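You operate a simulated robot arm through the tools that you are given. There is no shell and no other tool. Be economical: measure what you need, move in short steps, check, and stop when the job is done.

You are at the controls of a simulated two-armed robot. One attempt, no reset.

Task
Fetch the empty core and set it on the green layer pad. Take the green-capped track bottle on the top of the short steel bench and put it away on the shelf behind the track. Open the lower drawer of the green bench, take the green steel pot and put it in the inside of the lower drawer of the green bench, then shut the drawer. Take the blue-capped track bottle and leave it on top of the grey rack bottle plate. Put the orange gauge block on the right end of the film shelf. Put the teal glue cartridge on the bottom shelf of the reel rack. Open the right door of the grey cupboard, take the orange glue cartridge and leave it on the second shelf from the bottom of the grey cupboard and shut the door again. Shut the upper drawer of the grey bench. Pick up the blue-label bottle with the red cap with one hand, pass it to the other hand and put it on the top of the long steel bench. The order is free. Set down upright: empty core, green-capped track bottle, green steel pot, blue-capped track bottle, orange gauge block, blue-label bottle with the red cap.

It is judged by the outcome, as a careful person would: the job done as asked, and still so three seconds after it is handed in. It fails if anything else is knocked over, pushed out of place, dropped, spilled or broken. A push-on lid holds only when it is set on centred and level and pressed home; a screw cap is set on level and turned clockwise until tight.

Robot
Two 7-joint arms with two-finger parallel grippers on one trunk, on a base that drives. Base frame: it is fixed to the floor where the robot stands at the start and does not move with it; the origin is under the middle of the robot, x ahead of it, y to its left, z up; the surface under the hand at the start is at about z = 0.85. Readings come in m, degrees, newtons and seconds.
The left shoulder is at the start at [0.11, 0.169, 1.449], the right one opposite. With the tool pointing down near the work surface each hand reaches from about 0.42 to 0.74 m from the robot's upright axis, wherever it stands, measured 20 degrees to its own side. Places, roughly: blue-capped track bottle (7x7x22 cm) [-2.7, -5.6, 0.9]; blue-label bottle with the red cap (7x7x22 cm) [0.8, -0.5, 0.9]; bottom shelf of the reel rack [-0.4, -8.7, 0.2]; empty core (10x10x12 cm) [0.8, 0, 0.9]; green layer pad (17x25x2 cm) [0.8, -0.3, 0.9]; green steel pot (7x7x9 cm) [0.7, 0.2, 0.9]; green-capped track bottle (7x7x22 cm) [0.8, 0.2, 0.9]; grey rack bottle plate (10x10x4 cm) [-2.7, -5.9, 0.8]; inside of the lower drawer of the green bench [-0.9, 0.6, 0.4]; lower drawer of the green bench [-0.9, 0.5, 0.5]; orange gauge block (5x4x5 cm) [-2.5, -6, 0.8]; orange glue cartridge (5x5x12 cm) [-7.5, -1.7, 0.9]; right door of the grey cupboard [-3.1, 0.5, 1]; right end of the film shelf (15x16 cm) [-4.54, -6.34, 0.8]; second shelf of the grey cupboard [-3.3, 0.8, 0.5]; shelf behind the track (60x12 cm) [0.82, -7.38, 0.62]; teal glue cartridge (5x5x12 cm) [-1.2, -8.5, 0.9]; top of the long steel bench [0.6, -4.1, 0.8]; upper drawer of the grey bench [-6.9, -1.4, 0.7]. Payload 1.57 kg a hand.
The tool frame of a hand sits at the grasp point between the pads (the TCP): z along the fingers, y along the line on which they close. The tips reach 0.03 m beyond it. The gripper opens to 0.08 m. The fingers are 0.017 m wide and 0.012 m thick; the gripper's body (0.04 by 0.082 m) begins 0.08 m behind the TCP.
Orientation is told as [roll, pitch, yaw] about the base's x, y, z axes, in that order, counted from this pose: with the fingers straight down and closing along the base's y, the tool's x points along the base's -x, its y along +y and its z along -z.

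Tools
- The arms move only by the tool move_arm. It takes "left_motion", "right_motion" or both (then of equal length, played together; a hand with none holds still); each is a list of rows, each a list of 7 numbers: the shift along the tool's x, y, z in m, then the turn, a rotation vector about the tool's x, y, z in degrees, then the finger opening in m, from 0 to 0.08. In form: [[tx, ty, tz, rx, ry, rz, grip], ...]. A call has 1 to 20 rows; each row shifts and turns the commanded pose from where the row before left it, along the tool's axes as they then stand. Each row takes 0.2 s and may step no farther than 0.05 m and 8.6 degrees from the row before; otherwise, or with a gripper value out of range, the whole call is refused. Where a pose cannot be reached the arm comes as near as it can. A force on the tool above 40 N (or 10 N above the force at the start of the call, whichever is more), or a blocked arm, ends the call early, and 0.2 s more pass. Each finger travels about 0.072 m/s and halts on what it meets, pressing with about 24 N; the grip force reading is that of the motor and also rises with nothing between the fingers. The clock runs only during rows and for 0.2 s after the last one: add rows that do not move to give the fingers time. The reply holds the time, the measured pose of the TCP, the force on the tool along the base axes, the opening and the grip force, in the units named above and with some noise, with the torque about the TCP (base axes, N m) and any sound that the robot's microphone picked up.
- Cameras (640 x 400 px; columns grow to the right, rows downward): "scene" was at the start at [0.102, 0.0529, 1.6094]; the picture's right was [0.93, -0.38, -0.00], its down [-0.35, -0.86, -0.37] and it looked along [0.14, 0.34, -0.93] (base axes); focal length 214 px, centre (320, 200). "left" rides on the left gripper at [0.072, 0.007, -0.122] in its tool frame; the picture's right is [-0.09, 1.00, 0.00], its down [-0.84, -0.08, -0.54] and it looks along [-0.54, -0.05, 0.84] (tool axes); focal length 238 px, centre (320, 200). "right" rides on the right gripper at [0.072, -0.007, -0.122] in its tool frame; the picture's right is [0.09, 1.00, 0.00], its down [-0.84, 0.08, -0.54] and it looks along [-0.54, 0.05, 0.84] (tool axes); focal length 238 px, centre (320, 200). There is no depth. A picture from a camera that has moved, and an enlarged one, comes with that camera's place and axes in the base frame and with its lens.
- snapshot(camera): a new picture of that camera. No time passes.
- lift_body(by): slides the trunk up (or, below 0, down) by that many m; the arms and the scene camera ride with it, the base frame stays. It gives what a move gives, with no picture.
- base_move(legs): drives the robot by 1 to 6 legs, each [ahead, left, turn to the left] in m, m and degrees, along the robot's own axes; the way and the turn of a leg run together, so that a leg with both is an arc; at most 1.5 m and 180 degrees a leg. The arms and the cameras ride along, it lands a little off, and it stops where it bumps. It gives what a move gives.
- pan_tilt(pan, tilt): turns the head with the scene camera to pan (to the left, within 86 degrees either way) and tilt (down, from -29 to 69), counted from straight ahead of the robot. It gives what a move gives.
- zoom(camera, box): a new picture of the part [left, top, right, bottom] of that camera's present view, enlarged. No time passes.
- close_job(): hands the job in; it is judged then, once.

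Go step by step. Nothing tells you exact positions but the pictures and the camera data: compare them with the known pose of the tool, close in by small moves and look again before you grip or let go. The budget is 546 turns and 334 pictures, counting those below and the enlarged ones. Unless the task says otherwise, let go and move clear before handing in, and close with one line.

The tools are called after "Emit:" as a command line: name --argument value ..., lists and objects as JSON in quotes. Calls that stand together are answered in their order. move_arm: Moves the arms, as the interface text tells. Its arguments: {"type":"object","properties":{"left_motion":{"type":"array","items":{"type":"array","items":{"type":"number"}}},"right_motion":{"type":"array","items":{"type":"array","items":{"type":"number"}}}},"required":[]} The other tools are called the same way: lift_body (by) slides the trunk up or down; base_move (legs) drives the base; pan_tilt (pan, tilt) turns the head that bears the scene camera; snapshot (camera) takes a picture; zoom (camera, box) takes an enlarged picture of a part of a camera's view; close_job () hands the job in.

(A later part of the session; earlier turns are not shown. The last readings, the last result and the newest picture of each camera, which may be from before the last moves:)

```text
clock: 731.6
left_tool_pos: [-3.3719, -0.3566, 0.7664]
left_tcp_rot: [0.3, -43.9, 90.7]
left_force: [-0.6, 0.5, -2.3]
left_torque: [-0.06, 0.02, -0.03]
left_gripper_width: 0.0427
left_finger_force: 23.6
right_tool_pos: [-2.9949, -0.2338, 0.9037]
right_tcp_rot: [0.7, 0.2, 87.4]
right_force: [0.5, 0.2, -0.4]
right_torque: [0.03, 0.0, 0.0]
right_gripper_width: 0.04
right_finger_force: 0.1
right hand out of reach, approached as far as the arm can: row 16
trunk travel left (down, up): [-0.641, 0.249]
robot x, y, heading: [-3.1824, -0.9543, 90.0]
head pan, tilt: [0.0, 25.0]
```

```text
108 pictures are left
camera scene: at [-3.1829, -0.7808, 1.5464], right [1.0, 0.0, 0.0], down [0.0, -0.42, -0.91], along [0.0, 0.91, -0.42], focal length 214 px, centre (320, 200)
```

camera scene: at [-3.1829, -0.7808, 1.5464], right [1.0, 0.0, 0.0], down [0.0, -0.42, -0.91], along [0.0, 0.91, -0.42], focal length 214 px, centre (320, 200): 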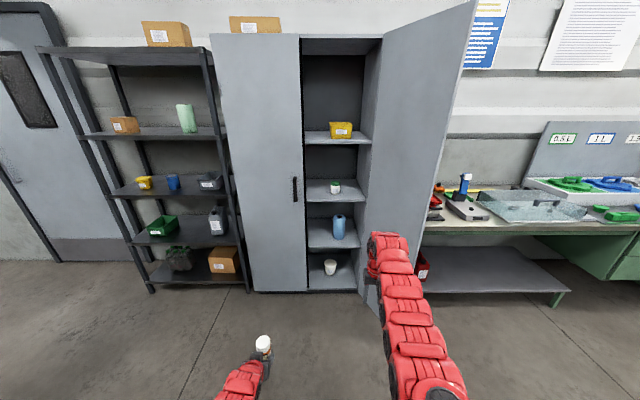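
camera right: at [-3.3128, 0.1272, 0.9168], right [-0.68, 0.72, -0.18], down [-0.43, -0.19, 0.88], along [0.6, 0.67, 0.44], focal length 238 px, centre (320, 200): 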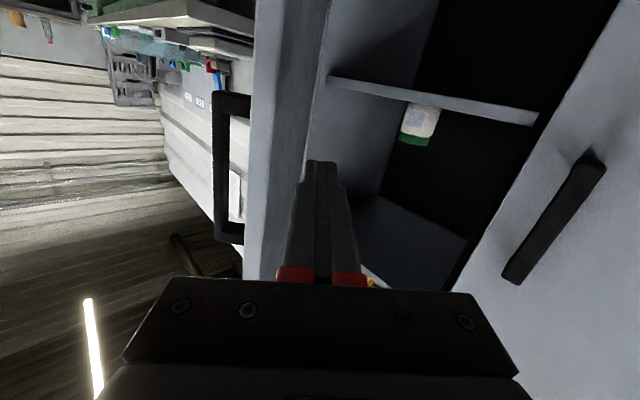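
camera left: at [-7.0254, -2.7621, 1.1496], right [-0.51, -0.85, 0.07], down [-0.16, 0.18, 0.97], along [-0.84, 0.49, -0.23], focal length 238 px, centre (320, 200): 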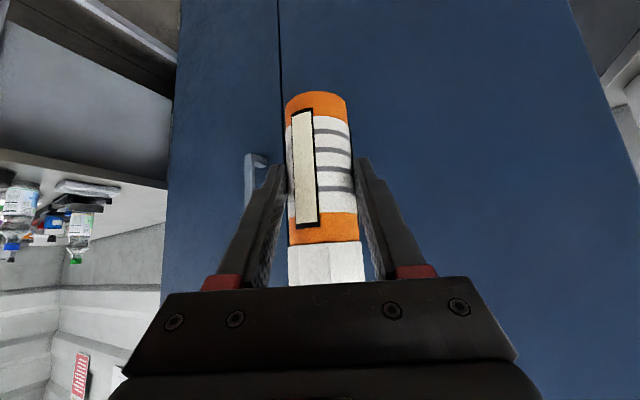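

Emit:
zoom --camera "scene" --box '[270, 150, 400, 310]'

Emit:
move_arm --right_motion '[[0.02, -0.01, 0.035, 0, 0, 0, 0.04], [0.02, -0.02, 0.035, 0, 0, 0, 0.04], [0.02, -0.02, 0.035, 0, 0, 0, 0.04], [0.02, -0.02, 0.035, 0, 0, 0, 0.04], [0.02, -0.02, 0.035, 0, 0, 0, 0.04], [0.03, -0.03, 0.01, 0, 0, 0, 0.04], [0.03, -0.03, 0, 0, 0, 0, 0.04], [0.03, -0.03, 0, 0, 0, 0, 0.04], [0.03, -0.03, 0, 0, 0, 0, 0.04], [0.03, -0.03, 0, 0, 0, 0, 0.04], [0.03, -0.03, 0, 0, 0, 0, 0.04], [0.03, -0.03, 0, 0, 0, 0, 0.04], [0.03, -0.03, 0, 0, 0, 0, 0.04], [0.03, -0.02, 0, 0, 0, 0, 0.04], [0.03, -0.02, 0, 0, 0, 0, 0.04]]'

```text
2.50 times, centred on (335, 230) of scene
camera zoom: at [-3.1829, -0.7808, 1.5464], right [1.0, 0.0, 0.0], down [0.0, -0.42, -0.91], along [0.0, 0.91, -0.42], focal length 536 px, centre (282, 125)
```

zoom: 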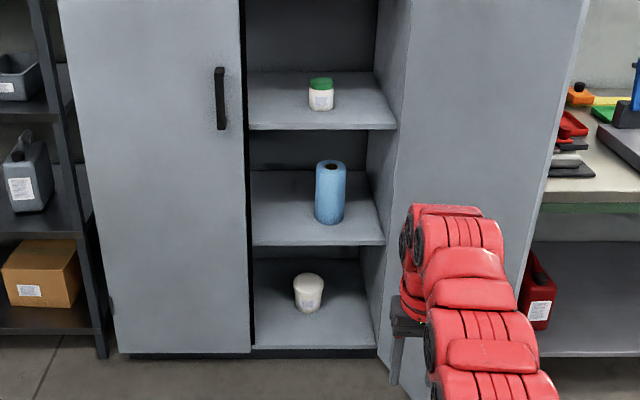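

```text
clock: 734.8
left_tool_pos: [-3.3713, -0.358, 0.7649]
left_tcp_rot: [0.2, -43.9, 90.7]
left_force: [-0.3, 0.7, -2.2]
left_torque: [-0.06, -0.03, 0.04]
left_gripper_width: 0.0428
left_finger_force: 24.0
right_tool_pos: [-2.6435, -0.6532, 0.7155]
right_tcp_rot: [0.9, 0.1, 87.3]
right_force: [-0.5, -0.4, 0.5]
right_torque: [-0.02, -0.03, 0.0]
right_gripper_width: 0.0401
right_finger_force: 0.0
trunk travel left (down, up): [-0.641, 0.249]
robot x, y, heading: [-3.1842, -0.9546, 89.6]
head pan, tilt: [0.0, 25.0]
```

The target shelf is at z≈0.54 and the blue roll stands at (-3.03, 0.66), so I'll place the cartridge left of it at about (-3.165, 0.64). Extending the left arm, then lowering the trunk.

Emit:
move_arm --left_motion '[[-0.038, 0, 0.0016, 0, 0, 0, 0.02], [-0.038, 0, 0.0016, 0, 0, 0, 0.02], [-0.038, 0, 0.0016, 0, 0, 0, 0.02], [-0.038, 0, 0.0016, 0, 0, 0, 0.02], [-0.038, 0, 0.0016, 0, 0, 0, 0.02], [-0.038, 0, 0.0016, 0, 0, 0, 0.02], [-0.038, 0, 0.0016, 0, 0, 0, 0.02], [-0.038, 0, 0.0016, 0, 0, 0, 0.02], [-0.038, 0, 0.0016, 0, 0, 0, 0.02]]'

Emit:
lift_body --by -0.34

Emit:
base_move --legs '[[0.15, 0.2, -25]]'

Emit:
snapshot --camera "scene"

Emit:
snapshot --camera "left"

```text
clock: 736.8
left_tool_pos: [-3.3744, -0.1019, 0.9951]
left_tcp_rot: [0.2, -43.8, 90.7]
left_force: [0.2, 0.5, -2.5]
left_torque: [-0.05, 0.02, 0.0]
left_gripper_width: 0.0428
left_finger_force: 24.0
right_tool_pos: [-2.6435, -0.6507, 0.7153]
right_tcp_rot: [0.9, 0.3, 87.5]
right_force: [-1.0, -0.2, 0.3]
right_torque: [-0.04, -0.01, -0.02]
right_gripper_width: 0.0402
right_finger_force: 0.0
trunk travel left (down, up): [-0.641, 0.249]
robot x, y, heading: [-3.1817, -0.9543, 89.6]
head pan, tilt: [0.0, 25.0]
```

```text
clock: 740.1
left_tool_pos: [-3.3748, -0.1021, 0.6556]
left_tcp_rot: [0.3, -43.9, 90.7]
left_force: [0.2, -0.6, -2.3]
left_torque: [-0.04, 0.02, 0.0]
left_gripper_width: 0.0428
left_finger_force: 24.4
right_tool_pos: [-2.6438, -0.6514, 0.3757]
right_tcp_rot: [0.9, 0.2, 87.4]
right_force: [0.4, 0.1, -0.2]
right_torque: [0.01, 0.01, -0.01]
right_gripper_width: 0.0401
right_finger_force: 0.1
trunk travel left (down, up): [-0.301, 0.589]
robot x, y, heading: [-3.1859, -0.9501, 89.9]
head pan, tilt: [0.0, 25.0]
```

```text
clock: 741.9
left_tool_pos: [-3.1478, 0.0857, 0.6544]
left_tcp_rot: [0.2, -43.8, 65.3]
left_force: [0.7, -0.7, -2.0]
left_torque: [-0.03, 0.0, -0.02]
left_gripper_width: 0.0425
left_finger_force: 23.8
right_tool_pos: [-2.723, -0.7247, 0.376]
right_tcp_rot: [0.9, 0.2, 62.0]
right_force: [0.9, 0.9, 0.5]
right_torque: [-0.01, -0.01, 0.03]
right_gripper_width: 0.0404
right_finger_force: 0.2
trunk travel left (down, up): [-0.301, 0.589]
robot x, y, heading: [-3.3408, -0.7644, 64.2]
head pan, tilt: [0.0, 25.0]
```

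```text
106 pictures are left
camera scene: at [-3.2657, -0.6095, 1.2064], right [0.9, -0.43, 0.0], down [-0.18, -0.38, -0.91], along [0.39, 0.82, -0.42], focal length 214 px, centre (320, 200)
```

scene: 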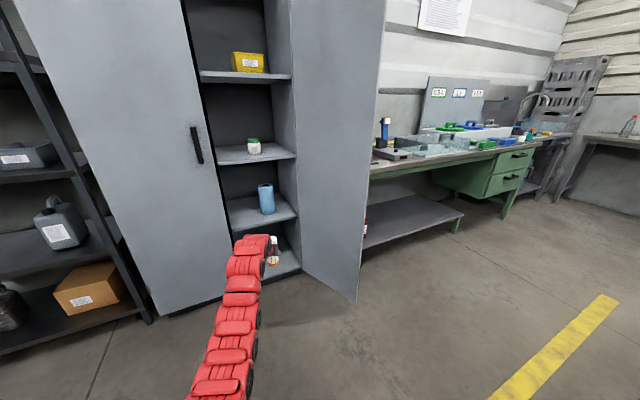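

```text
105 pictures are left
camera left: at [-3.2084, -0.0366, 0.6919], right [-0.88, 0.47, 0.07], down [0.17, 0.17, 0.97], along [0.45, 0.86, -0.23], focal length 238 px, centre (320, 200)
```

left: 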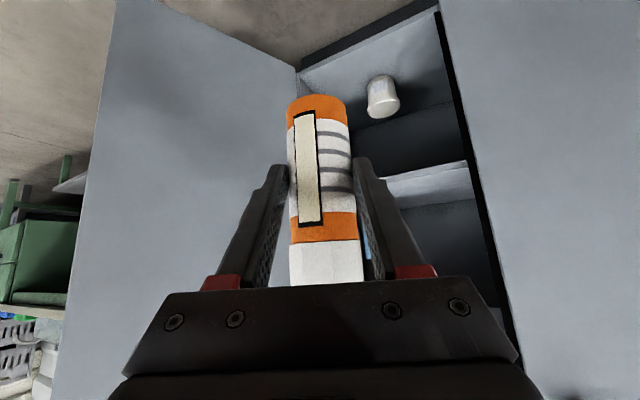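

I'll straighten the heading slightly and approach in steps.

Emit:
base_move --legs '[[0, 0, 6]]'

Emit:
snapshot --camera "left"

```text
clock: 742.9
left_tool_pos: [-3.2388, 0.1003, 0.6543]
left_tcp_rot: [0.3, -43.9, 71.4]
left_force: [-0.4, 0.3, -1.3]
left_torque: [-0.04, 0.0, 0.0]
left_gripper_width: 0.0429
left_finger_force: 24.2
right_tool_pos: [-2.7311, -0.6595, 0.3759]
right_tcp_rot: [0.9, 0.3, 68.1]
right_force: [-0.2, -0.2, 0.1]
right_torque: [0.0, -0.04, -0.03]
right_gripper_width: 0.0399
right_finger_force: 0.0
trunk travel left (down, up): [-0.301, 0.589]
robot x, y, heading: [-3.3422, -0.7689, 70.7]
head pan, tilt: [0.0, 25.0]
```

```text
104 pictures are left
camera left: at [-3.287, -0.0269, 0.692], right [-0.92, 0.38, 0.07], down [0.15, 0.19, 0.97], along [0.35, 0.91, -0.23], focal length 238 px, centre (320, 200)
```

left: 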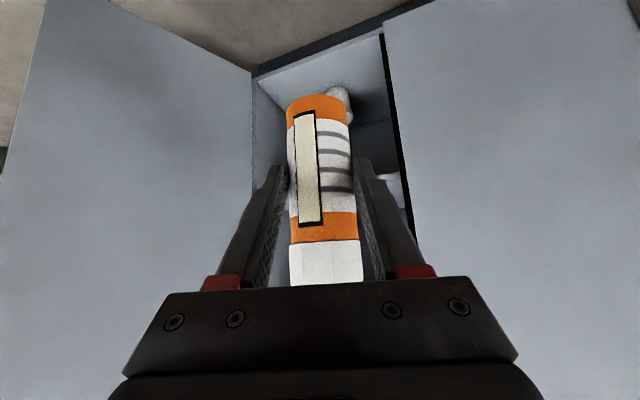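

Emit:
base_move --legs '[[0.313, 0.015, 0]]'

Emit:
snapshot --camera "scene"

Emit:
snapshot --camera "left"

```text
clock: 745.0
left_tool_pos: [-3.1482, 0.4009, 0.6543]
left_tcp_rot: [0.3, -43.9, 71.4]
left_force: [0.7, 0.4, -2.1]
left_torque: [-0.04, 0.03, 0.01]
left_gripper_width: 0.0427
left_finger_force: 23.7
right_tool_pos: [-2.6417, -0.3604, 0.3759]
right_tcp_rot: [0.9, 0.3, 68.0]
right_force: [0.0, 0.7, -0.1]
right_torque: [0.0, 0.0, 0.03]
right_gripper_width: 0.0402
right_finger_force: 0.1
trunk travel left (down, up): [-0.301, 0.589]
robot x, y, heading: [-3.2513, -0.4652, 70.7]
head pan, tilt: [0.0, 25.0]
```

```text
103 pictures are left
camera scene: at [-3.1922, -0.3033, 1.2064], right [0.94, -0.33, 0.0], down [-0.14, -0.4, -0.91], along [0.3, 0.85, -0.42], focal length 214 px, centre (320, 200)
```

scene: 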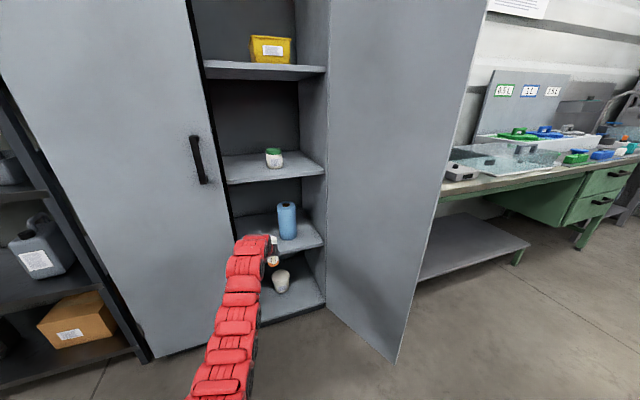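

```text
102 pictures are left
camera left: at [-3.1972, 0.2724, 0.6916], right [-0.92, 0.38, 0.07], down [0.15, 0.19, 0.97], along [0.35, 0.91, -0.23], focal length 238 px, centre (320, 200)
```

left: 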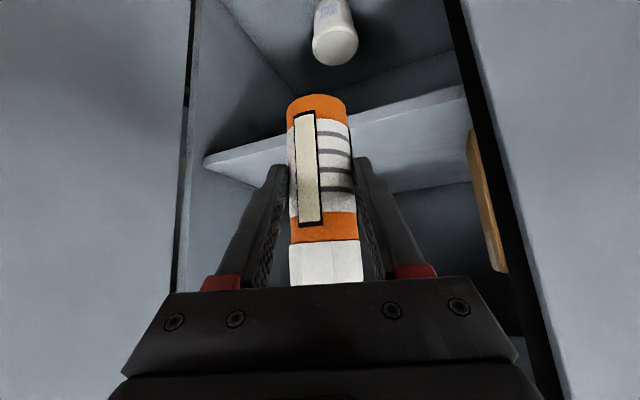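

Emit:
base_move --legs '[[0.14, 0.05, 0]]'

Emit:
snapshot --camera "left"

Emit:
snapshot --camera "scene"

```text
clock: 746.3
left_tool_pos: [-3.1539, 0.5484, 0.6539]
left_tcp_rot: [0.3, -43.8, 71.6]
left_force: [0.5, 0.3, -2.9]
left_torque: [-0.04, -0.01, 0.02]
left_gripper_width: 0.0428
left_finger_force: 24.1
right_tool_pos: [-2.6431, -0.2098, 0.3756]
right_tcp_rot: [0.9, 0.2, 68.1]
right_force: [-0.3, 0.5, -0.1]
right_torque: [0.02, 0.0, -0.02]
right_gripper_width: 0.0402
right_finger_force: 0.1
trunk travel left (down, up): [-0.301, 0.589]
robot x, y, heading: [-3.2508, -0.3172, 70.6]
head pan, tilt: [0.0, 25.0]
```

```text
101 pictures are left
camera left: at [-3.2015, 0.4206, 0.6913], right [-0.93, 0.37, 0.07], down [0.15, 0.19, 0.97], along [0.35, 0.91, -0.23], focal length 238 px, centre (320, 200)
```

left: 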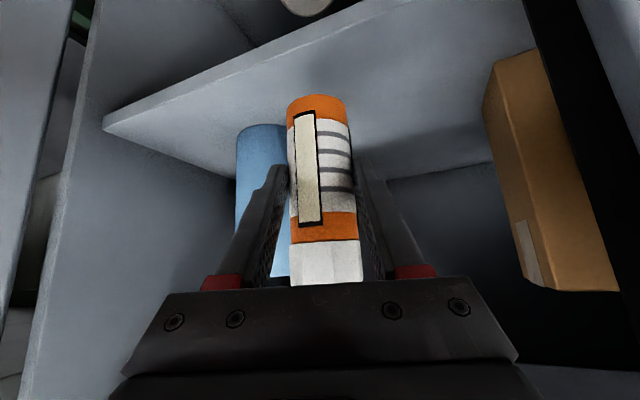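

```text
100 pictures are left
camera scene: at [-3.1946, -0.1548, 1.2063], right [0.94, -0.33, 0.0], down [-0.14, -0.4, -0.91], along [0.3, 0.85, -0.42], focal length 214 px, centre (320, 200)
```

scene: 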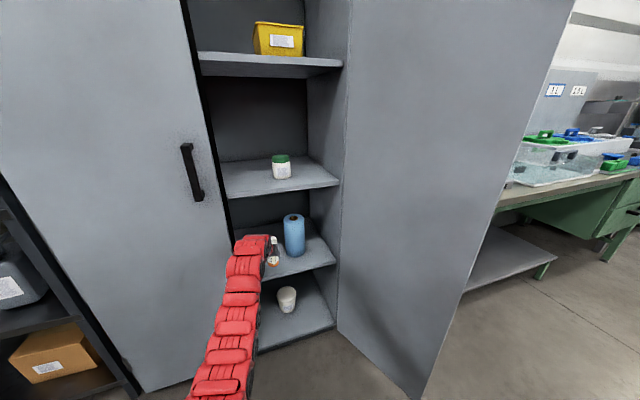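

Emit:
base_move --legs '[[0.084, 0.033, 0]]'

Emit:
lift_body --by -0.05

Emit:
snapshot --camera "left"

Emit:
zoom --camera "scene" --box '[180, 190, 360, 330]'

```text
clock: 747.4
left_tool_pos: [-3.1551, 0.6384, 0.6539]
left_tcp_rot: [0.3, -43.8, 71.6]
left_force: [0.3, 0.6, -1.8]
left_torque: [-0.05, 0.02, 0.03]
left_gripper_width: 0.0425
left_finger_force: 24.0
right_tool_pos: [-2.6459, -0.1194, 0.3753]
right_tcp_rot: [0.9, 0.2, 68.2]
right_force: [-0.1, -0.4, 1.4]
right_torque: [-0.03, 0.02, -0.02]
right_gripper_width: 0.0401
right_finger_force: 0.0
trunk travel left (down, up): [-0.301, 0.589]
robot x, y, heading: [-3.2575, -0.2305, 70.8]
head pan, tilt: [0.0, 25.0]
```

```text
clock: 748.4
left_tool_pos: [-3.1559, 0.6381, 0.6047]
left_tcp_rot: [0.3, -43.9, 71.6]
left_force: [0.3, -0.3, -1.5]
left_torque: [-0.06, 0.0, 0.02]
left_gripper_width: 0.0427
left_finger_force: 24.1
right_tool_pos: [-2.6481, -0.1199, 0.3265]
right_tcp_rot: [0.9, 0.3, 68.2]
right_force: [0.2, 0.4, 0.6]
right_torque: [-0.05, -0.02, 0.03]
right_gripper_width: 0.0401
right_finger_force: 0.0
trunk travel left (down, up): [-0.251, 0.639]
robot x, y, heading: [-3.2583, -0.2276, 70.8]
head pan, tilt: [0.0, 25.0]
```

```text
99 pictures are left
camera left: at [-3.2047, 0.5102, 0.6419], right [-0.93, 0.37, 0.07], down [0.15, 0.19, 0.97], along [0.35, 0.91, -0.23], focal length 238 px, centre (320, 200)
```

left: 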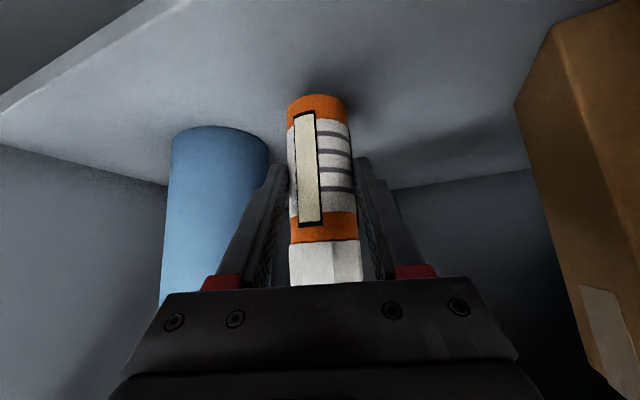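

```text
2.86 times, centred on (270, 260) of scene
camera zoom: at [-3.1982, -0.0657, 1.1565], right [0.94, -0.33, 0.0], down [-0.14, -0.4, -0.91], along [0.3, 0.85, -0.42], focal length 613 px, centre (463, 29)
```

zoom: 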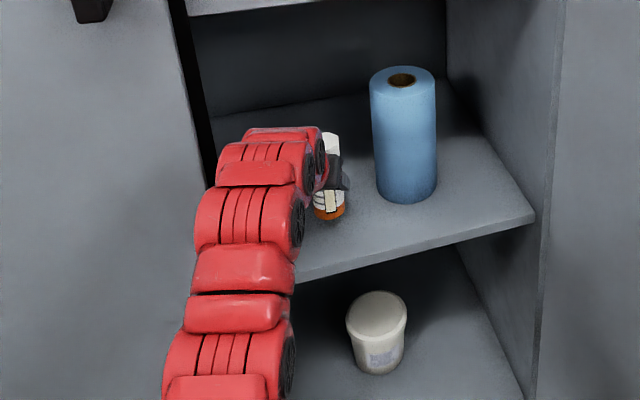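

Emit:
lift_body --by -0.01

Emit:
lift_body --by -0.006

```text
clock: 748.9
left_tool_pos: [-3.1571, 0.6382, 0.594]
left_tcp_rot: [0.3, -44.0, 71.5]
left_force: [-0.3, -0.6, -2.4]
left_torque: [-0.04, -0.01, -0.01]
left_gripper_width: 0.0428
left_finger_force: 24.0
right_tool_pos: [-2.6472, -0.12, 0.3145]
right_tcp_rot: [0.9, 0.2, 68.3]
right_force: [0.3, 0.2, -0.1]
right_torque: [-0.01, -0.04, -0.01]
right_gripper_width: 0.0399
right_finger_force: 0.0
trunk travel left (down, up): [-0.241, 0.649]
robot x, y, heading: [-3.2512, -0.2301, 70.6]
head pan, tilt: [0.0, 25.0]
```

```text
clock: 749.5
left_tool_pos: [-3.1578, 0.6376, 0.587]
left_tcp_rot: [0.3, -43.8, 71.6]
left_force: [0.3, 0.9, -2.2]
left_torque: [-0.07, 0.03, 0.02]
left_gripper_width: 0.0425
left_finger_force: 23.7
right_tool_pos: [-2.647, -0.1194, 0.3095]
right_tcp_rot: [1.0, 0.2, 68.2]
right_force: [0.4, 0.1, -0.5]
right_torque: [0.0, 0.02, 0.01]
right_gripper_width: 0.0401
right_finger_force: 0.0
trunk travel left (down, up): [-0.235, 0.655]
robot x, y, heading: [-3.258, -0.2279, 70.8]
head pan, tilt: [0.0, 25.0]
```

Emit:
lift_body --by -0.006

Emit:
lift_body --by -0.005

```text
clock: 750.0
left_tool_pos: [-3.1565, 0.6381, 0.5852]
left_tcp_rot: [0.3, -44.2, 71.7]
left_force: [1.4, 2.6, 8.9]
left_torque: [0.44, -0.25, 0.04]
left_gripper_width: 0.0428
left_finger_force: 24.2
right_tool_pos: [-2.6468, -0.1201, 0.3042]
right_tcp_rot: [0.9, 0.1, 68.3]
right_force: [0.2, 0.0, -0.8]
right_torque: [0.02, -0.01, 0.0]
right_gripper_width: 0.0401
right_finger_force: 0.0
trunk travel left (down, up): [-0.229, 0.661]
robot x, y, heading: [-3.2557, -0.2276, 70.5]
head pan, tilt: [0.0, 25.0]
```

```text
clock: 750.6
left_tool_pos: [-3.156, 0.6367, 0.5812]
left_tcp_rot: [0.4, -44.2, 71.6]
left_force: [1.1, 2.8, 17.4]
left_torque: [0.58, -0.22, 0.04]
left_gripper_width: 0.043
left_finger_force: 24.1
right_tool_pos: [-2.6461, -0.1213, 0.2994]
right_tcp_rot: [1.0, -0.1, 68.3]
right_force: [-0.3, -0.3, -0.6]
right_torque: [-0.02, -0.01, 0.0]
right_gripper_width: 0.0401
right_finger_force: 0.0
trunk travel left (down, up): [-0.224, 0.666]
robot x, y, heading: [-3.2543, -0.2256, 70.6]
head pan, tilt: [0.0, 25.0]
```

Contact is made. I'll release and withdraw along the tool axis.

Emit:
move_arm --left_motion '[[-0.001, 0, -0.001, 0, 0, 0, 0.06], [0, 0, 0, 0, 0, 0, 0.06], [0, 0, 0, 0, 0, 0, 0.06], [0, 0, -0.02, 0, 0, 0, 0.06], [0, 0, -0.03, 0, 0, 0, 0.06], [0, 0, -0.03, 0, 0, 0, 0.06]]'

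Emit:
snapshot --camera "left"

```text
clock: 752.0
left_tool_pos: [-3.173, 0.5858, 0.6368]
left_tcp_rot: [0.3, -43.9, 71.7]
left_force: [-0.6, -0.6, -0.6]
left_torque: [-0.01, 0.01, -0.03]
left_gripper_width: 0.0599
left_finger_force: 0.0
right_tool_pos: [-2.6469, -0.1196, 0.298]
right_tcp_rot: [0.8, 0.2, 68.3]
right_force: [-0.5, -0.2, -0.3]
right_torque: [-0.01, -0.04, 0.02]
right_gripper_width: 0.0399
right_finger_force: 0.2
trunk travel left (down, up): [-0.224, 0.666]
robot x, y, heading: [-3.2563, -0.2309, 70.7]
head pan, tilt: [0.0, 25.0]
```

```text
97 pictures are left
camera left: at [-3.221, 0.4576, 0.6738], right [-0.93, 0.37, 0.07], down [0.15, 0.19, 0.97], along [0.35, 0.91, -0.23], focal length 238 px, centre (320, 200)
```

left: 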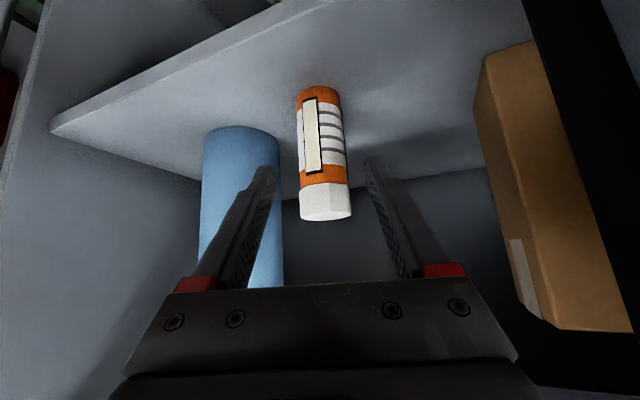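

The cartridge stands on the shelf. I'll back straight out along -y.

Emit:
base_move --legs '[[-0.52, -0.18, 0], [0, 0, 19.3]]'

Emit:
snapshot --camera "scene"

```text
clock: 756.2
left_tool_pos: [-3.4409, 0.0226, 0.6359]
left_tcp_rot: [0.3, -43.9, 90.6]
left_force: [-0.1, 1.0, -0.2]
left_torque: [0.0, 0.0, -0.03]
left_gripper_width: 0.0601
left_finger_force: 0.1
right_tool_pos: [-2.7143, -0.4728, 0.2984]
right_tcp_rot: [0.9, 0.2, 87.2]
right_force: [0.0, -0.3, 0.5]
right_torque: [0.02, 0.01, 0.01]
right_gripper_width: 0.0399
right_finger_force: 0.1
trunk travel left (down, up): [-0.224, 0.666]
robot x, y, heading: [-3.2508, -0.7731, 89.6]
head pan, tilt: [0.0, 25.0]
```

```text
96 pictures are left
camera scene: at [-3.2528, -0.6012, 1.1295], right [1.0, -0.01, 0.0], down [0.0, -0.42, -0.91], along [0.01, 0.91, -0.42], focal length 214 px, centre (320, 200)
```

scene: 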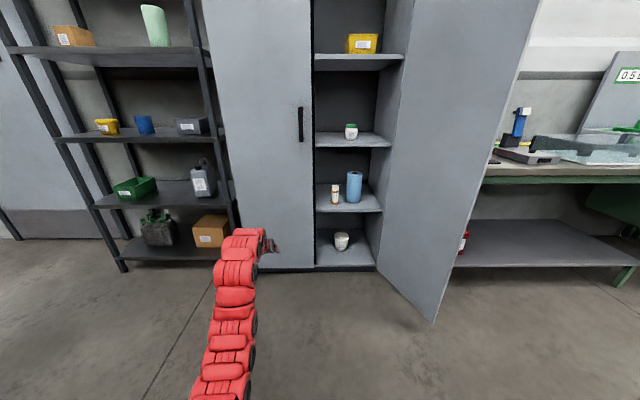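

Now to shut the door. I'll raise the trunk, bring the right hand to the front pointing forward with a closed fist, then move to the outer side of the door.

Emit:
base_move --legs '[[-0.2, 0, 0]]'

Emit:
lift_body --by 0.3

Emit:
move_arm --right_motion '[[-0.03, 0.03, -0.01, 0, 0, 0, 0], [-0.03, 0.03, -0.01, 0, 0, 0, 0], [-0.03, 0.03, -0.01, 0, 0, 0, 0], [-0.03, 0.03, -0.01, 0, 0, 0, 0], [-0.03, 0.03, -0.01, 0, 0, 0, 0], [-0.03, 0.03, -0.01, 0, 0, 0, 0], [-0.03, 0.03, -0.01, 0, 0, 0, 0], [-0.03, 0.03, -0.01, 0, 0, 0, 0], [-0.03, 0.03, -0.01, 0, 0, 0, 0], [-0.03, 0.02, -0.01, 0, 0, 0, 0], [-0.03, 0.02, -0.01, 0, 0, 0, 0], [-0.03, 0.01, -0.01, 0, 0, 0, 0], [-0.02, 0, -0.02, 0, 0, 0, 0]]'

Emit:
move_arm --right_motion '[[-0.01, 0, 0, 0, -8.2, 0, 0], [-0.01, 0, 0, 0, -8.2, 0, 0], [-0.01, 0, 0, 0, -8.2, 0, 0], [0, 0, 0, 0, -8.2, 0, 0], [0, 0, 0, 0, -8.2, 0, 0], [0, 0, 0, 0, -8.2, 0, 0], [0, 0, 0, 0, -8.2, 0, 0], [0, 0, 0, 0, -8.2, 0, 0], [0, 0, 0, 0, -8.2, 0, 0], [0, 0, 0, 0, -8.2, 0, 0], [0, 0, 0, 0, -8.2, 0, 0]]'

Emit:
snapshot --camera "scene"

```text
clock: 757.8
left_tool_pos: [-3.4425, -0.1747, 0.6362]
left_tcp_rot: [0.4, -43.8, 90.7]
left_force: [0.1, 0.5, -0.4]
left_torque: [-0.02, 0.0, 0.02]
left_gripper_width: 0.0596
left_finger_force: 0.2
right_tool_pos: [-2.7158, -0.6698, 0.2991]
right_tcp_rot: [0.9, 0.1, 87.3]
right_force: [0.3, -0.5, -0.5]
right_torque: [0.0, -0.01, 0.05]
right_gripper_width: 0.04
right_finger_force: 0.1
trunk travel left (down, up): [-0.224, 0.666]
robot x, y, heading: [-3.2567, -0.9726, 89.9]
head pan, tilt: [0.0, 25.0]
```

```text
clock: 760.8
left_tool_pos: [-3.4434, -0.1749, 0.9356]
left_tcp_rot: [0.3, -43.9, 90.7]
left_force: [0.6, -0.2, 0.4]
left_torque: [-0.01, 0.01, 0.02]
left_gripper_width: 0.0599
left_finger_force: 0.0
right_tool_pos: [-2.7157, -0.6695, 0.5975]
right_tcp_rot: [0.9, 0.1, 87.3]
right_force: [1.0, 0.8, -0.7]
right_torque: [0.0, 0.01, 0.0]
right_gripper_width: 0.0401
right_finger_force: 0.0
trunk travel left (down, up): [-0.524, 0.366]
robot x, y, heading: [-3.2526, -0.97, 89.7]
head pan, tilt: [0.0, 25.0]
```

```text
clock: 763.6
left_tool_pos: [-3.4439, -0.1755, 0.9362]
left_tcp_rot: [0.4, -43.9, 90.7]
left_force: [0.5, -0.1, -0.1]
left_torque: [0.01, -0.03, 0.01]
left_gripper_width: 0.0601
left_finger_force: 0.0
right_tool_pos: [-3.0144, -0.2742, 0.7427]
right_tcp_rot: [0.9, 0.2, 87.2]
right_force: [-0.4, 0.2, 0.1]
right_torque: [0.02, 0.04, -0.01]
right_gripper_width: 0.0
right_finger_force: 21.2
trunk travel left (down, up): [-0.524, 0.366]
robot x, y, heading: [-3.2532, -0.97, 89.5]
head pan, tilt: [0.0, 25.0]
```

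```text
clock: 766.0
left_tool_pos: [-3.4438, -0.1743, 0.936]
left_tcp_rot: [0.3, -43.8, 90.6]
left_force: [-0.3, 0.9, -0.4]
left_torque: [-0.04, 0.01, -0.01]
left_gripper_width: 0.0598
left_finger_force: 0.0
right_tool_pos: [-3.0121, -0.246, 0.7465]
right_tcp_rot: [96.2, -89.1, -8.8]
right_force: [0.0, 0.5, -0.3]
right_torque: [-0.01, 0.02, 0.0]
right_gripper_width: 0.0
right_finger_force: 21.5
trunk travel left (down, up): [-0.524, 0.366]
robot x, y, heading: [-3.2541, -0.9709, 89.8]
head pan, tilt: [0.0, 25.0]
```

```text
95 pictures are left
camera scene: at [-3.2539, -0.799, 1.4295], right [1.0, -0.01, 0.0], down [0.0, -0.42, -0.91], along [0.0, 0.91, -0.42], focal length 214 px, centre (320, 200)
```

scene: 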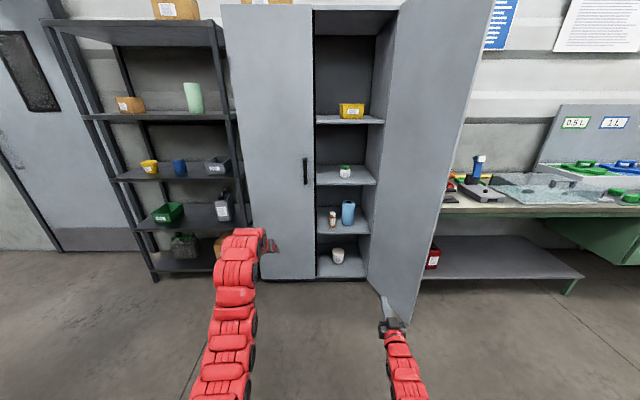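

I'll lower and retract the left hand out of the way, then move to the door's outer side.

Emit:
move_arm --left_motion '[[0.04, 0, 0.014, 0, 0, 0, 0.06], [0.04, 0, 0.014, 0, 0, 0, 0.06], [0.04, 0, 0.014, 0, 0, 0, 0.06], [0.04, 0, 0.014, 0, 0, 0, 0.06], [0.04, 0, 0.014, 0, 0, 0, 0.06], [0.04, 0, 0.014, 0, 0, 0, 0.06], [0.04, 0, 0.014, 0, 0, 0, 0.06], [0.04, 0, 0.014, 0, 0, 0, 0.06]]'

Emit:
base_move --legs '[[0, -0.47, 0], [0.36, 0, 0]]'

Emit:
snapshot --camera "scene"

Emit:
snapshot --camera "right"

```text
clock: 767.8
left_tool_pos: [-3.4421, -0.3272, 0.6349]
left_tcp_rot: [0.3, -43.8, 90.6]
left_force: [-0.8, -0.2, -0.1]
left_torque: [0.02, -0.02, -0.01]
left_gripper_width: 0.0599
left_finger_force: 0.0
right_tool_pos: [-3.0129, -0.2459, 0.7472]
right_tcp_rot: [92.8, -89.1, -5.5]
right_force: [-0.5, 0.3, 0.3]
right_torque: [-0.02, 0.03, 0.03]
right_gripper_width: 0.0
right_finger_force: 21.2
trunk travel left (down, up): [-0.524, 0.366]
robot x, y, heading: [-3.2544, -0.9744, 89.6]
head pan, tilt: [0.0, 25.0]
```

```text
clock: 772.5
left_tool_pos: [-2.9648, 0.0271, 0.6345]
left_tcp_rot: [0.3, -43.9, 90.1]
left_force: [1.1, -0.9, -0.2]
left_torque: [-0.04, -0.05, 0.0]
left_gripper_width: 0.0601
left_finger_force: 0.2
right_tool_pos: [-2.5353, 0.1071, 0.7464]
right_tcp_rot: [89.5, -89.1, -2.8]
right_force: [-0.3, 0.3, -1.1]
right_torque: [0.03, 0.0, -0.01]
right_gripper_width: 0.0
right_finger_force: 21.4
trunk travel left (down, up): [-0.524, 0.366]
robot x, y, heading: [-2.7855, -0.6188, 89.0]
head pan, tilt: [0.0, 25.0]
```

```text
94 pictures are left
camera scene: at [-2.7816, -0.4457, 1.4294], right [1.0, -0.01, 0.0], down [-0.01, -0.42, -0.91], along [0.01, 0.91, -0.42], focal length 214 px, centre (320, 200)
```

scene: 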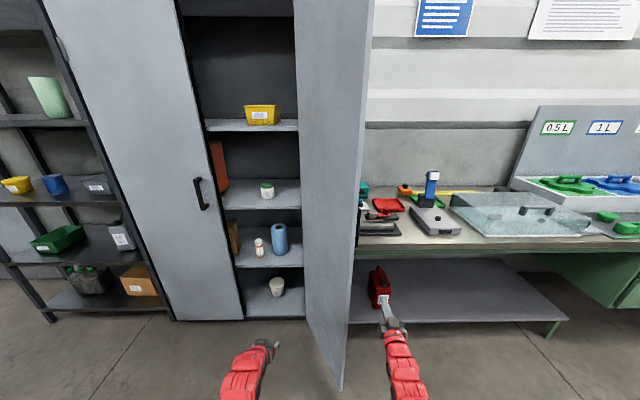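

```text
93 pictures are left
camera right: at [-2.537, -0.0169, 0.6736], right [-1.0, 0.06, -0.08], down [-0.09, -0.54, 0.84], along [0.01, 0.84, 0.54], focal length 238 px, centre (320, 200)
```

right: 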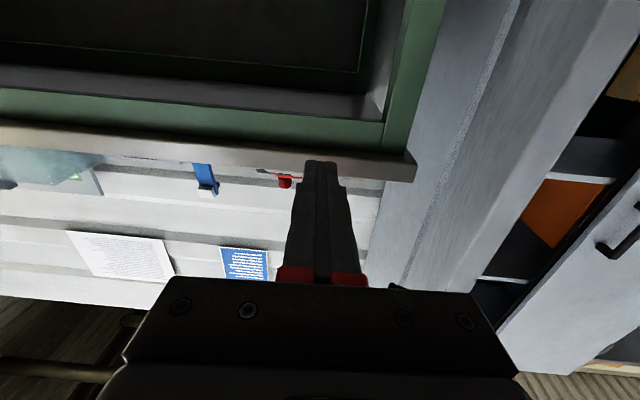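

Emit:
base_move --legs '[[0.07, 0, 0.8], [0, 0.25, 0]]'

Emit:
snapshot --camera "scene"

```text
clock: 774.5
left_tool_pos: [-3.1424, 0.0947, 0.6345]
left_tcp_rot: [0.1, -43.9, 91.1]
left_force: [-0.3, -0.6, -0.4]
left_torque: [-0.01, -0.01, -0.02]
left_gripper_width: 0.0601
left_finger_force: 0.1
right_tool_pos: [-2.7118, 0.1772, 0.7468]
right_tcp_rot: [90.5, -89.2, -3.1]
right_force: [-0.4, -0.8, -0.8]
right_torque: [-0.02, 0.01, -0.03]
right_gripper_width: 0.0
right_finger_force: 21.6
trunk travel left (down, up): [-0.524, 0.366]
robot x, y, heading: [-2.9517, -0.5502, 89.9]
head pan, tilt: [0.0, 25.0]
stopped in leg 2: the force on the tool passed its limit at 78 N (the readings are from after the stop); the commanded pose is now the measured one
```

```text
92 pictures are left
camera scene: at [-2.955, -0.3769, 1.4296], right [1.0, 0.0, 0.0], down [0.0, -0.42, -0.91], along [0.0, 0.91, -0.42], focal length 214 px, centre (320, 200)
```

scene: 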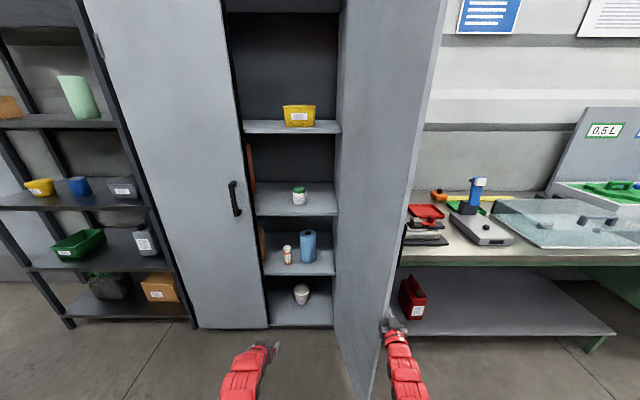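

Emit:
base_move --legs '[[0, 0.06, 0]]'

Emit:
snapshot --camera "right"

```text
clock: 775.5
left_tool_pos: [-3.1726, 0.094, 0.6356]
left_tcp_rot: [0.2, -43.9, 90.7]
left_force: [0.4, -0.3, 0.2]
left_torque: [0.02, -0.03, 0.02]
left_gripper_width: 0.0601
left_finger_force: 0.0
right_tool_pos: [-2.7397, 0.1727, 0.7441]
right_tcp_rot: [66.8, -89.4, 20.0]
right_force: [1.1, -14.8, 1.1]
right_torque: [0.23, -0.03, 0.66]
right_gripper_width: 0.0
right_finger_force: 21.4
trunk travel left (down, up): [-0.524, 0.366]
robot x, y, heading: [-2.9848, -0.552, 89.4]
head pan, tilt: [0.0, 25.0]
stopped in leg 1: the force on the tool passed its limit at 48 N (the readings are from after the stop); the commanded pose is now the measured one
```

```text
91 pictures are left
camera right: at [-2.7397, 0.0499, 0.6721], right [-1.0, 0.05, -0.08], down [-0.1, -0.53, 0.84], along [0.0, 0.84, 0.54], focal length 238 px, centre (320, 200)
```

right: 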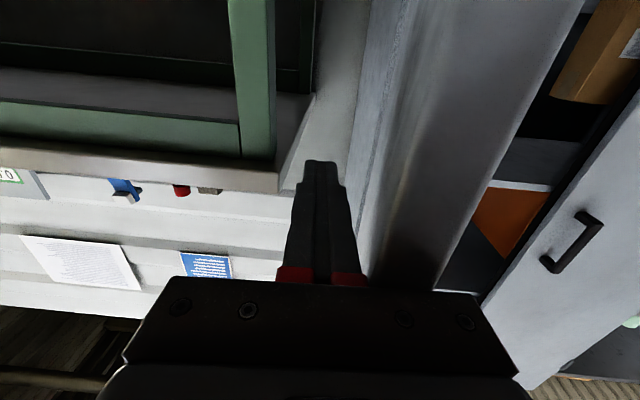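

The door resists fast pushes. I'll push more slowly using the arm.

Emit:
move_arm --right_motion '[[0, 0.01, 0, 0, 0, 0, 0], [0, 0.01, 0, 0, 0, 0, 0], [0, 0.01, 0, 0, 0, 0, 0], [0, 0.01, 0, 0, 0, 0, 0], [0, 0.01, 0, 0, 0, 0, 0], [0, 0.01, 0, 0, 0, 0, 0], [0, 0.01, 0, 0, 0, 0, 0], [0, 0.01, 0, 0, 0, 0, 0], [0, 0.01, 0, 0, 0, 0, 0], [0, 0.01, 0, 0, 0, 0, 0]]'

Emit:
snapshot --camera "scene"

```text
clock: 776.0
left_tool_pos: [-3.1701, 0.0928, 0.6373]
left_tcp_rot: [0.3, -44.0, 90.5]
left_force: [0.2, -0.3, -0.1]
left_torque: [-0.02, -0.03, 0.0]
left_gripper_width: 0.0598
left_finger_force: 0.0
right_tool_pos: [-2.7493, 0.1712, 0.7438]
right_tcp_rot: [66.9, -89.2, 19.8]
right_force: [2.5, -19.6, 7.2]
right_torque: [-0.15, 0.13, 0.98]
right_gripper_width: 0.0001
right_finger_force: 21.1
trunk travel left (down, up): [-0.524, 0.366]
robot x, y, heading: [-2.9871, -0.551, 89.5]
head pan, tilt: [0.0, 25.0]
stopped in row 2 (right hand): the force on the tool passed its limit at 45 N (the readings are from after the stop); the commanded pose is now the measured one
```

```text
90 pictures are left
camera scene: at [-2.9835, -0.3819, 1.4302], right [1.0, -0.01, 0.0], down [0.0, -0.42, -0.91], along [0.01, 0.91, -0.42], focal length 214 px, centre (320, 200)
```

scene: 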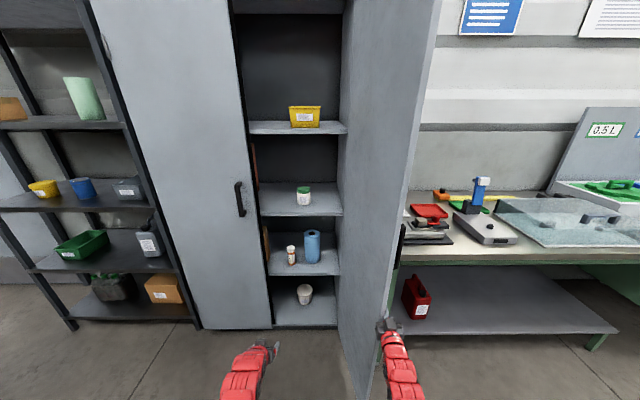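

The palm is pressing on the door's end face. I'll back off 7 cm so only the fingers overlap, then push left.

Emit:
base_move --legs '[[-0.075, 0, 0]]'

Emit:
base_move --legs '[[0, 0.1, 0]]'

Emit:
snapshot --camera "scene"

```text
clock: 777.0
left_tool_pos: [-3.1708, 0.0196, 0.6356]
left_tcp_rot: [0.2, -43.9, 90.6]
left_force: [0.6, -0.4, 0.7]
left_torque: [0.02, 0.0, 0.01]
left_gripper_width: 0.06
left_finger_force: 0.0
right_tool_pos: [-2.7502, 0.0986, 0.7412]
right_tcp_rot: [55.3, -89.1, 31.4]
right_force: [-0.9, 0.4, 0.1]
right_torque: [0.01, 0.02, -0.01]
right_gripper_width: 0.0
right_finger_force: 21.3
trunk travel left (down, up): [-0.524, 0.366]
robot x, y, heading: [-2.9864, -0.6242, 89.6]
head pan, tilt: [0.0, 25.0]
```

```text
clock: 778.7
left_tool_pos: [-3.2693, 0.0205, 0.6363]
left_tcp_rot: [0.1, -43.9, 90.4]
left_force: [0.3, -0.2, 1.2]
left_torque: [-0.01, -0.04, 0.0]
left_gripper_width: 0.0601
left_finger_force: 0.0
right_tool_pos: [-2.8481, 0.0958, 0.7403]
right_tcp_rot: [40.9, -89.0, 45.6]
right_force: [-0.9, -11.4, 4.1]
right_torque: [0.1, 0.03, 0.14]
right_gripper_width: 0.0
right_finger_force: 21.1
trunk travel left (down, up): [-0.524, 0.366]
robot x, y, heading: [-3.0859, -0.6257, 89.3]
head pan, tilt: [0.0, 25.0]
stopped in leg 1: the force on the tool passed its limit at 41 N (the readings are from after the stop); the commanded pose is now the measured one
```

```text
89 pictures are left
camera scene: at [-3.0848, -0.454, 1.4298], right [1.0, -0.01, 0.0], down [0.0, -0.42, -0.91], along [0.01, 0.91, -0.42], focal length 214 px, centre (320, 200)
```

scene: 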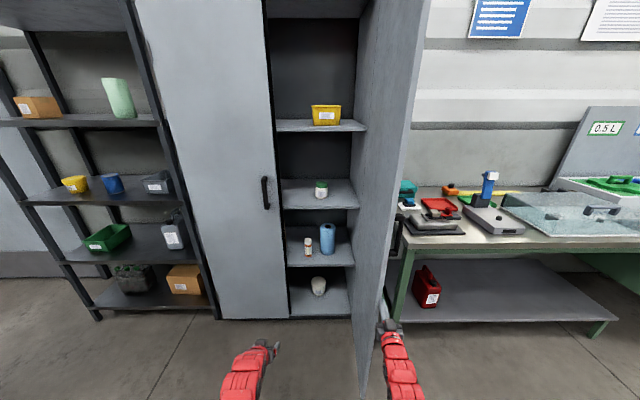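

Emit:
base_move --legs '[[-0.035, 0, 0]]'

Emit:
base_move --legs '[[0, 0.1, 0]]'

Emit:
snapshot --camera "scene"

```text
clock: 779.5
left_tool_pos: [-3.2701, -0.0158, 0.6361]
left_tcp_rot: [0.2, -43.9, 90.4]
left_force: [-0.4, 0.2, 1.4]
left_torque: [0.01, -0.02, -0.02]
left_gripper_width: 0.0599
left_finger_force: 0.1
right_tool_pos: [-2.849, 0.0622, 0.7412]
right_tcp_rot: [42.1, -89.0, 44.5]
right_force: [-0.6, 0.0, 1.0]
right_torque: [-0.04, 0.01, 0.0]
right_gripper_width: 0.0002
right_finger_force: 21.3
trunk travel left (down, up): [-0.524, 0.366]
robot x, y, heading: [-3.0869, -0.662, 89.6]
head pan, tilt: [0.0, 25.0]
```

```text
clock: 780.7
left_tool_pos: [-3.3698, -0.013, 0.6362]
left_tcp_rot: [0.2, -43.9, 90.3]
left_force: [0.2, 0.3, 0.3]
left_torque: [-0.01, -0.01, -0.06]
left_gripper_width: 0.0601
left_finger_force: 0.1
right_tool_pos: [-2.9496, 0.0636, 0.7397]
right_tcp_rot: [36.1, -89.0, 50.3]
right_force: [0.4, -1.1, 0.3]
right_torque: [0.02, 0.0, -0.02]
right_gripper_width: 0.0001
right_finger_force: 21.8
trunk travel left (down, up): [-0.524, 0.366]
robot x, y, heading: [-3.1867, -0.6592, 89.1]
head pan, tilt: [0.0, 25.0]
```

```text
88 pictures are left
camera scene: at [-3.187, -0.4861, 1.4295], right [1.0, -0.01, 0.0], down [0.0, -0.42, -0.91], along [0.01, 0.91, -0.42], focal length 214 px, centre (320, 200)
```

scene: 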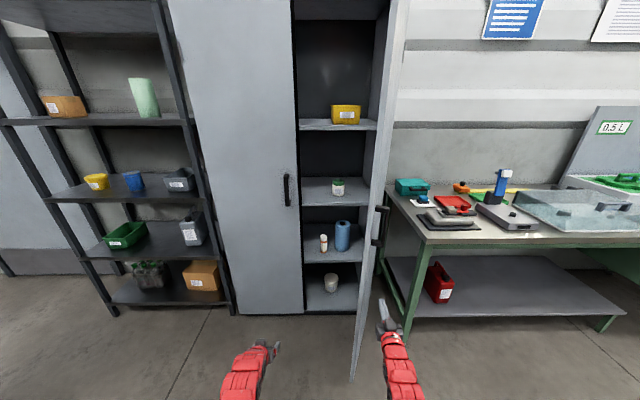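

Emit:
base_move --legs '[[0, 0.1, 0.7]]'

Emit:
snapshot --camera "scene"

```text
clock: 781.9
left_tool_pos: [-3.4773, -0.0132, 0.6348]
left_tcp_rot: [0.1, -43.8, 91.0]
left_force: [-0.3, 0.3, 0.2]
left_torque: [0.0, -0.04, 0.0]
left_gripper_width: 0.0601
left_finger_force: 0.0
right_tool_pos: [-3.0592, 0.0669, 0.7388]
right_tcp_rot: [35.9, -89.0, 51.2]
right_force: [-1.0, 1.2, 0.1]
right_torque: [0.02, 0.0, -0.03]
right_gripper_width: 0.0
right_finger_force: 21.1
trunk travel left (down, up): [-0.524, 0.366]
robot x, y, heading: [-3.2871, -0.6565, 90.0]
head pan, tilt: [0.0, 25.0]
```

```text
87 pictures are left
camera scene: at [-3.2889, -0.4856, 1.4295], right [1.0, 0.0, 0.0], down [0.0, -0.42, -0.91], along [0.0, 0.91, -0.42], focal length 214 px, centre (320, 200)
```

scene: 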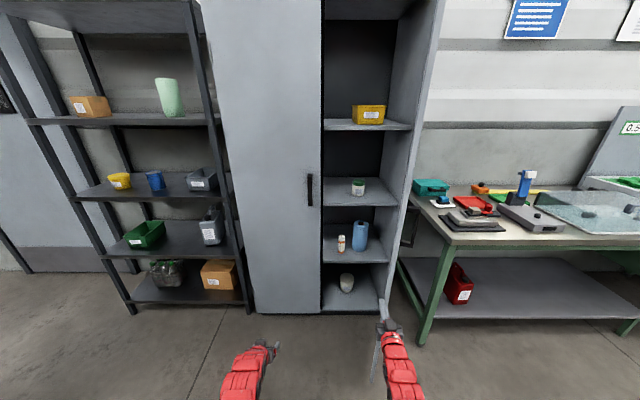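

The fingertip slipped past the door edge. I'll go back around to the outer side with more overlap.

Emit:
base_move --legs '[[-0.12, 0, 0], [0, -0.15, 0], [0.175, 0, 0]]'

Emit:
snapshot --camera "scene"

Emit:
snapshot --camera "right"

```text
clock: 785.2
left_tool_pos: [-3.3322, 0.0408, 0.6345]
left_tcp_rot: [0.3, -43.9, 91.3]
left_force: [-0.2, -0.1, 0.1]
left_torque: [0.0, 0.01, -0.01]
left_gripper_width: 0.0601
left_finger_force: 0.1
right_tool_pos: [-2.9138, 0.1245, 0.7377]
right_tcp_rot: [36.3, -88.9, 51.1]
right_force: [1.1, 0.4, -0.7]
right_torque: [-0.01, -0.01, 0.0]
right_gripper_width: 0.0
right_finger_force: 21.2
trunk travel left (down, up): [-0.524, 0.366]
robot x, y, heading: [-3.1386, -0.6012, 90.4]
head pan, tilt: [0.0, 25.0]
```

```text
86 pictures are left
camera scene: at [-3.1403, -0.4282, 1.4293], right [1.0, 0.01, 0.0], down [0.0, -0.42, -0.91], along [-0.01, 0.91, -0.42], focal length 214 px, centre (320, 200)
```

scene: 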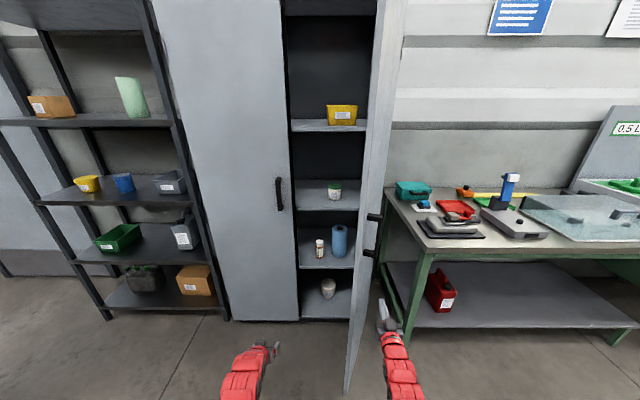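

```text
85 pictures are left
camera right: at [-2.9129, 0.001, 0.6675], right [-1.0, 0.04, -0.08], down [-0.09, -0.53, 0.85], along [-0.01, 0.85, 0.53], focal length 238 px, centre (320, 200)
```

right: 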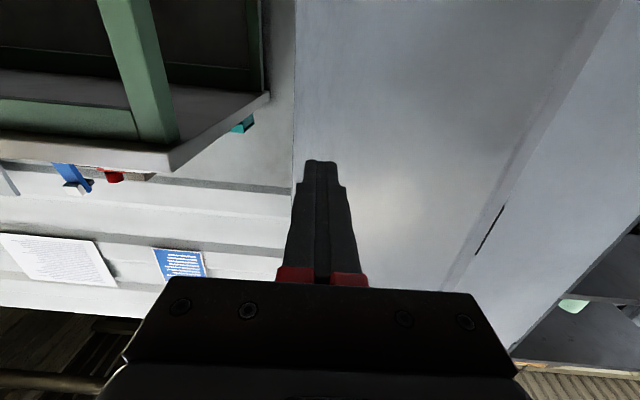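

Now I'm on the outer side with good overlap. I'll push diagonally left and forward.

Emit:
base_move --legs '[[0.03, 0.12, 0]]'

Emit:
snapshot --camera "scene"

```text
clock: 786.4
left_tool_pos: [-3.4555, 0.0691, 0.6338]
left_tcp_rot: [0.1, -43.8, 91.3]
left_force: [0.1, -0.4, -0.4]
left_torque: [0.01, 0.03, -0.03]
left_gripper_width: 0.0597
left_finger_force: 0.1
right_tool_pos: [-3.0352, 0.1537, 0.7376]
right_tcp_rot: [34.6, -89.1, 52.8]
right_force: [-0.9, 0.6, 0.5]
right_torque: [0.02, 0.01, -0.07]
right_gripper_width: 0.0
right_finger_force: 21.2
trunk travel left (down, up): [-0.524, 0.366]
robot x, y, heading: [-3.2568, -0.5719, 90.4]
head pan, tilt: [0.0, 25.0]
```

```text
84 pictures are left
camera scene: at [-3.2634, -0.4003, 1.4295], right [1.0, 0.01, 0.0], down [0.0, -0.42, -0.91], along [-0.01, 0.91, -0.42], focal length 214 px, centre (320, 200)
```

scene: 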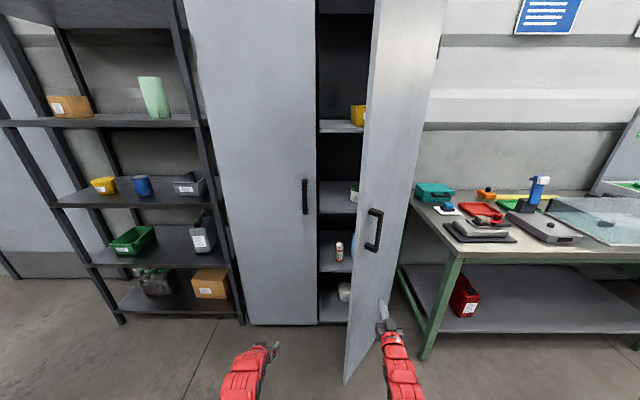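

Good, the door is closing. Continuing.

Emit:
base_move --legs '[[0.08, 0.1, 0]]'

Emit:
base_move --legs '[[0.1, 0.04, 0]]'

Emit:
snapshot --camera "scene"

```text
clock: 787.7
left_tool_pos: [-3.5572, 0.1493, 0.6358]
left_tcp_rot: [0.3, -43.9, 91.4]
left_force: [0.4, 0.2, 0.6]
left_torque: [-0.02, 0.0, -0.02]
left_gripper_width: 0.06
left_finger_force: 0.0
right_tool_pos: [-3.1389, 0.2338, 0.7391]
right_tcp_rot: [34.2, -88.9, 53.4]
right_force: [-0.2, -0.2, 0.2]
right_torque: [0.01, 0.0, -0.01]
right_gripper_width: 0.0
right_finger_force: 21.1
trunk travel left (down, up): [-0.524, 0.366]
robot x, y, heading: [-3.3647, -0.4935, 90.4]
head pan, tilt: [0.0, 25.0]
```

```text
clock: 788.9
left_tool_pos: [-3.5957, 0.2516, 0.6338]
left_tcp_rot: [0.3, -43.7, 91.2]
left_force: [0.1, -0.4, -0.4]
left_torque: [-0.02, 0.03, -0.03]
left_gripper_width: 0.06
left_finger_force: 0.1
right_tool_pos: [-3.1765, 0.3334, 0.7381]
right_tcp_rot: [34.6, -88.9, 52.8]
right_force: [0.3, 0.3, 0.0]
right_torque: [0.02, 0.01, -0.05]
right_gripper_width: 0.0
right_finger_force: 21.2
trunk travel left (down, up): [-0.524, 0.366]
robot x, y, heading: [-3.402, -0.3907, 90.0]
head pan, tilt: [0.0, 25.0]
```

```text
83 pictures are left
camera scene: at [-3.4046, -0.2185, 1.4293], right [1.0, 0.0, 0.0], down [0.0, -0.42, -0.91], along [0.0, 0.91, -0.42], focal length 214 px, centre (320, 200)
```

scene: 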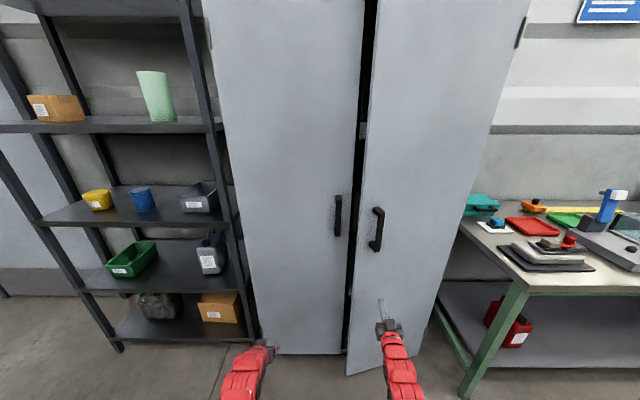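

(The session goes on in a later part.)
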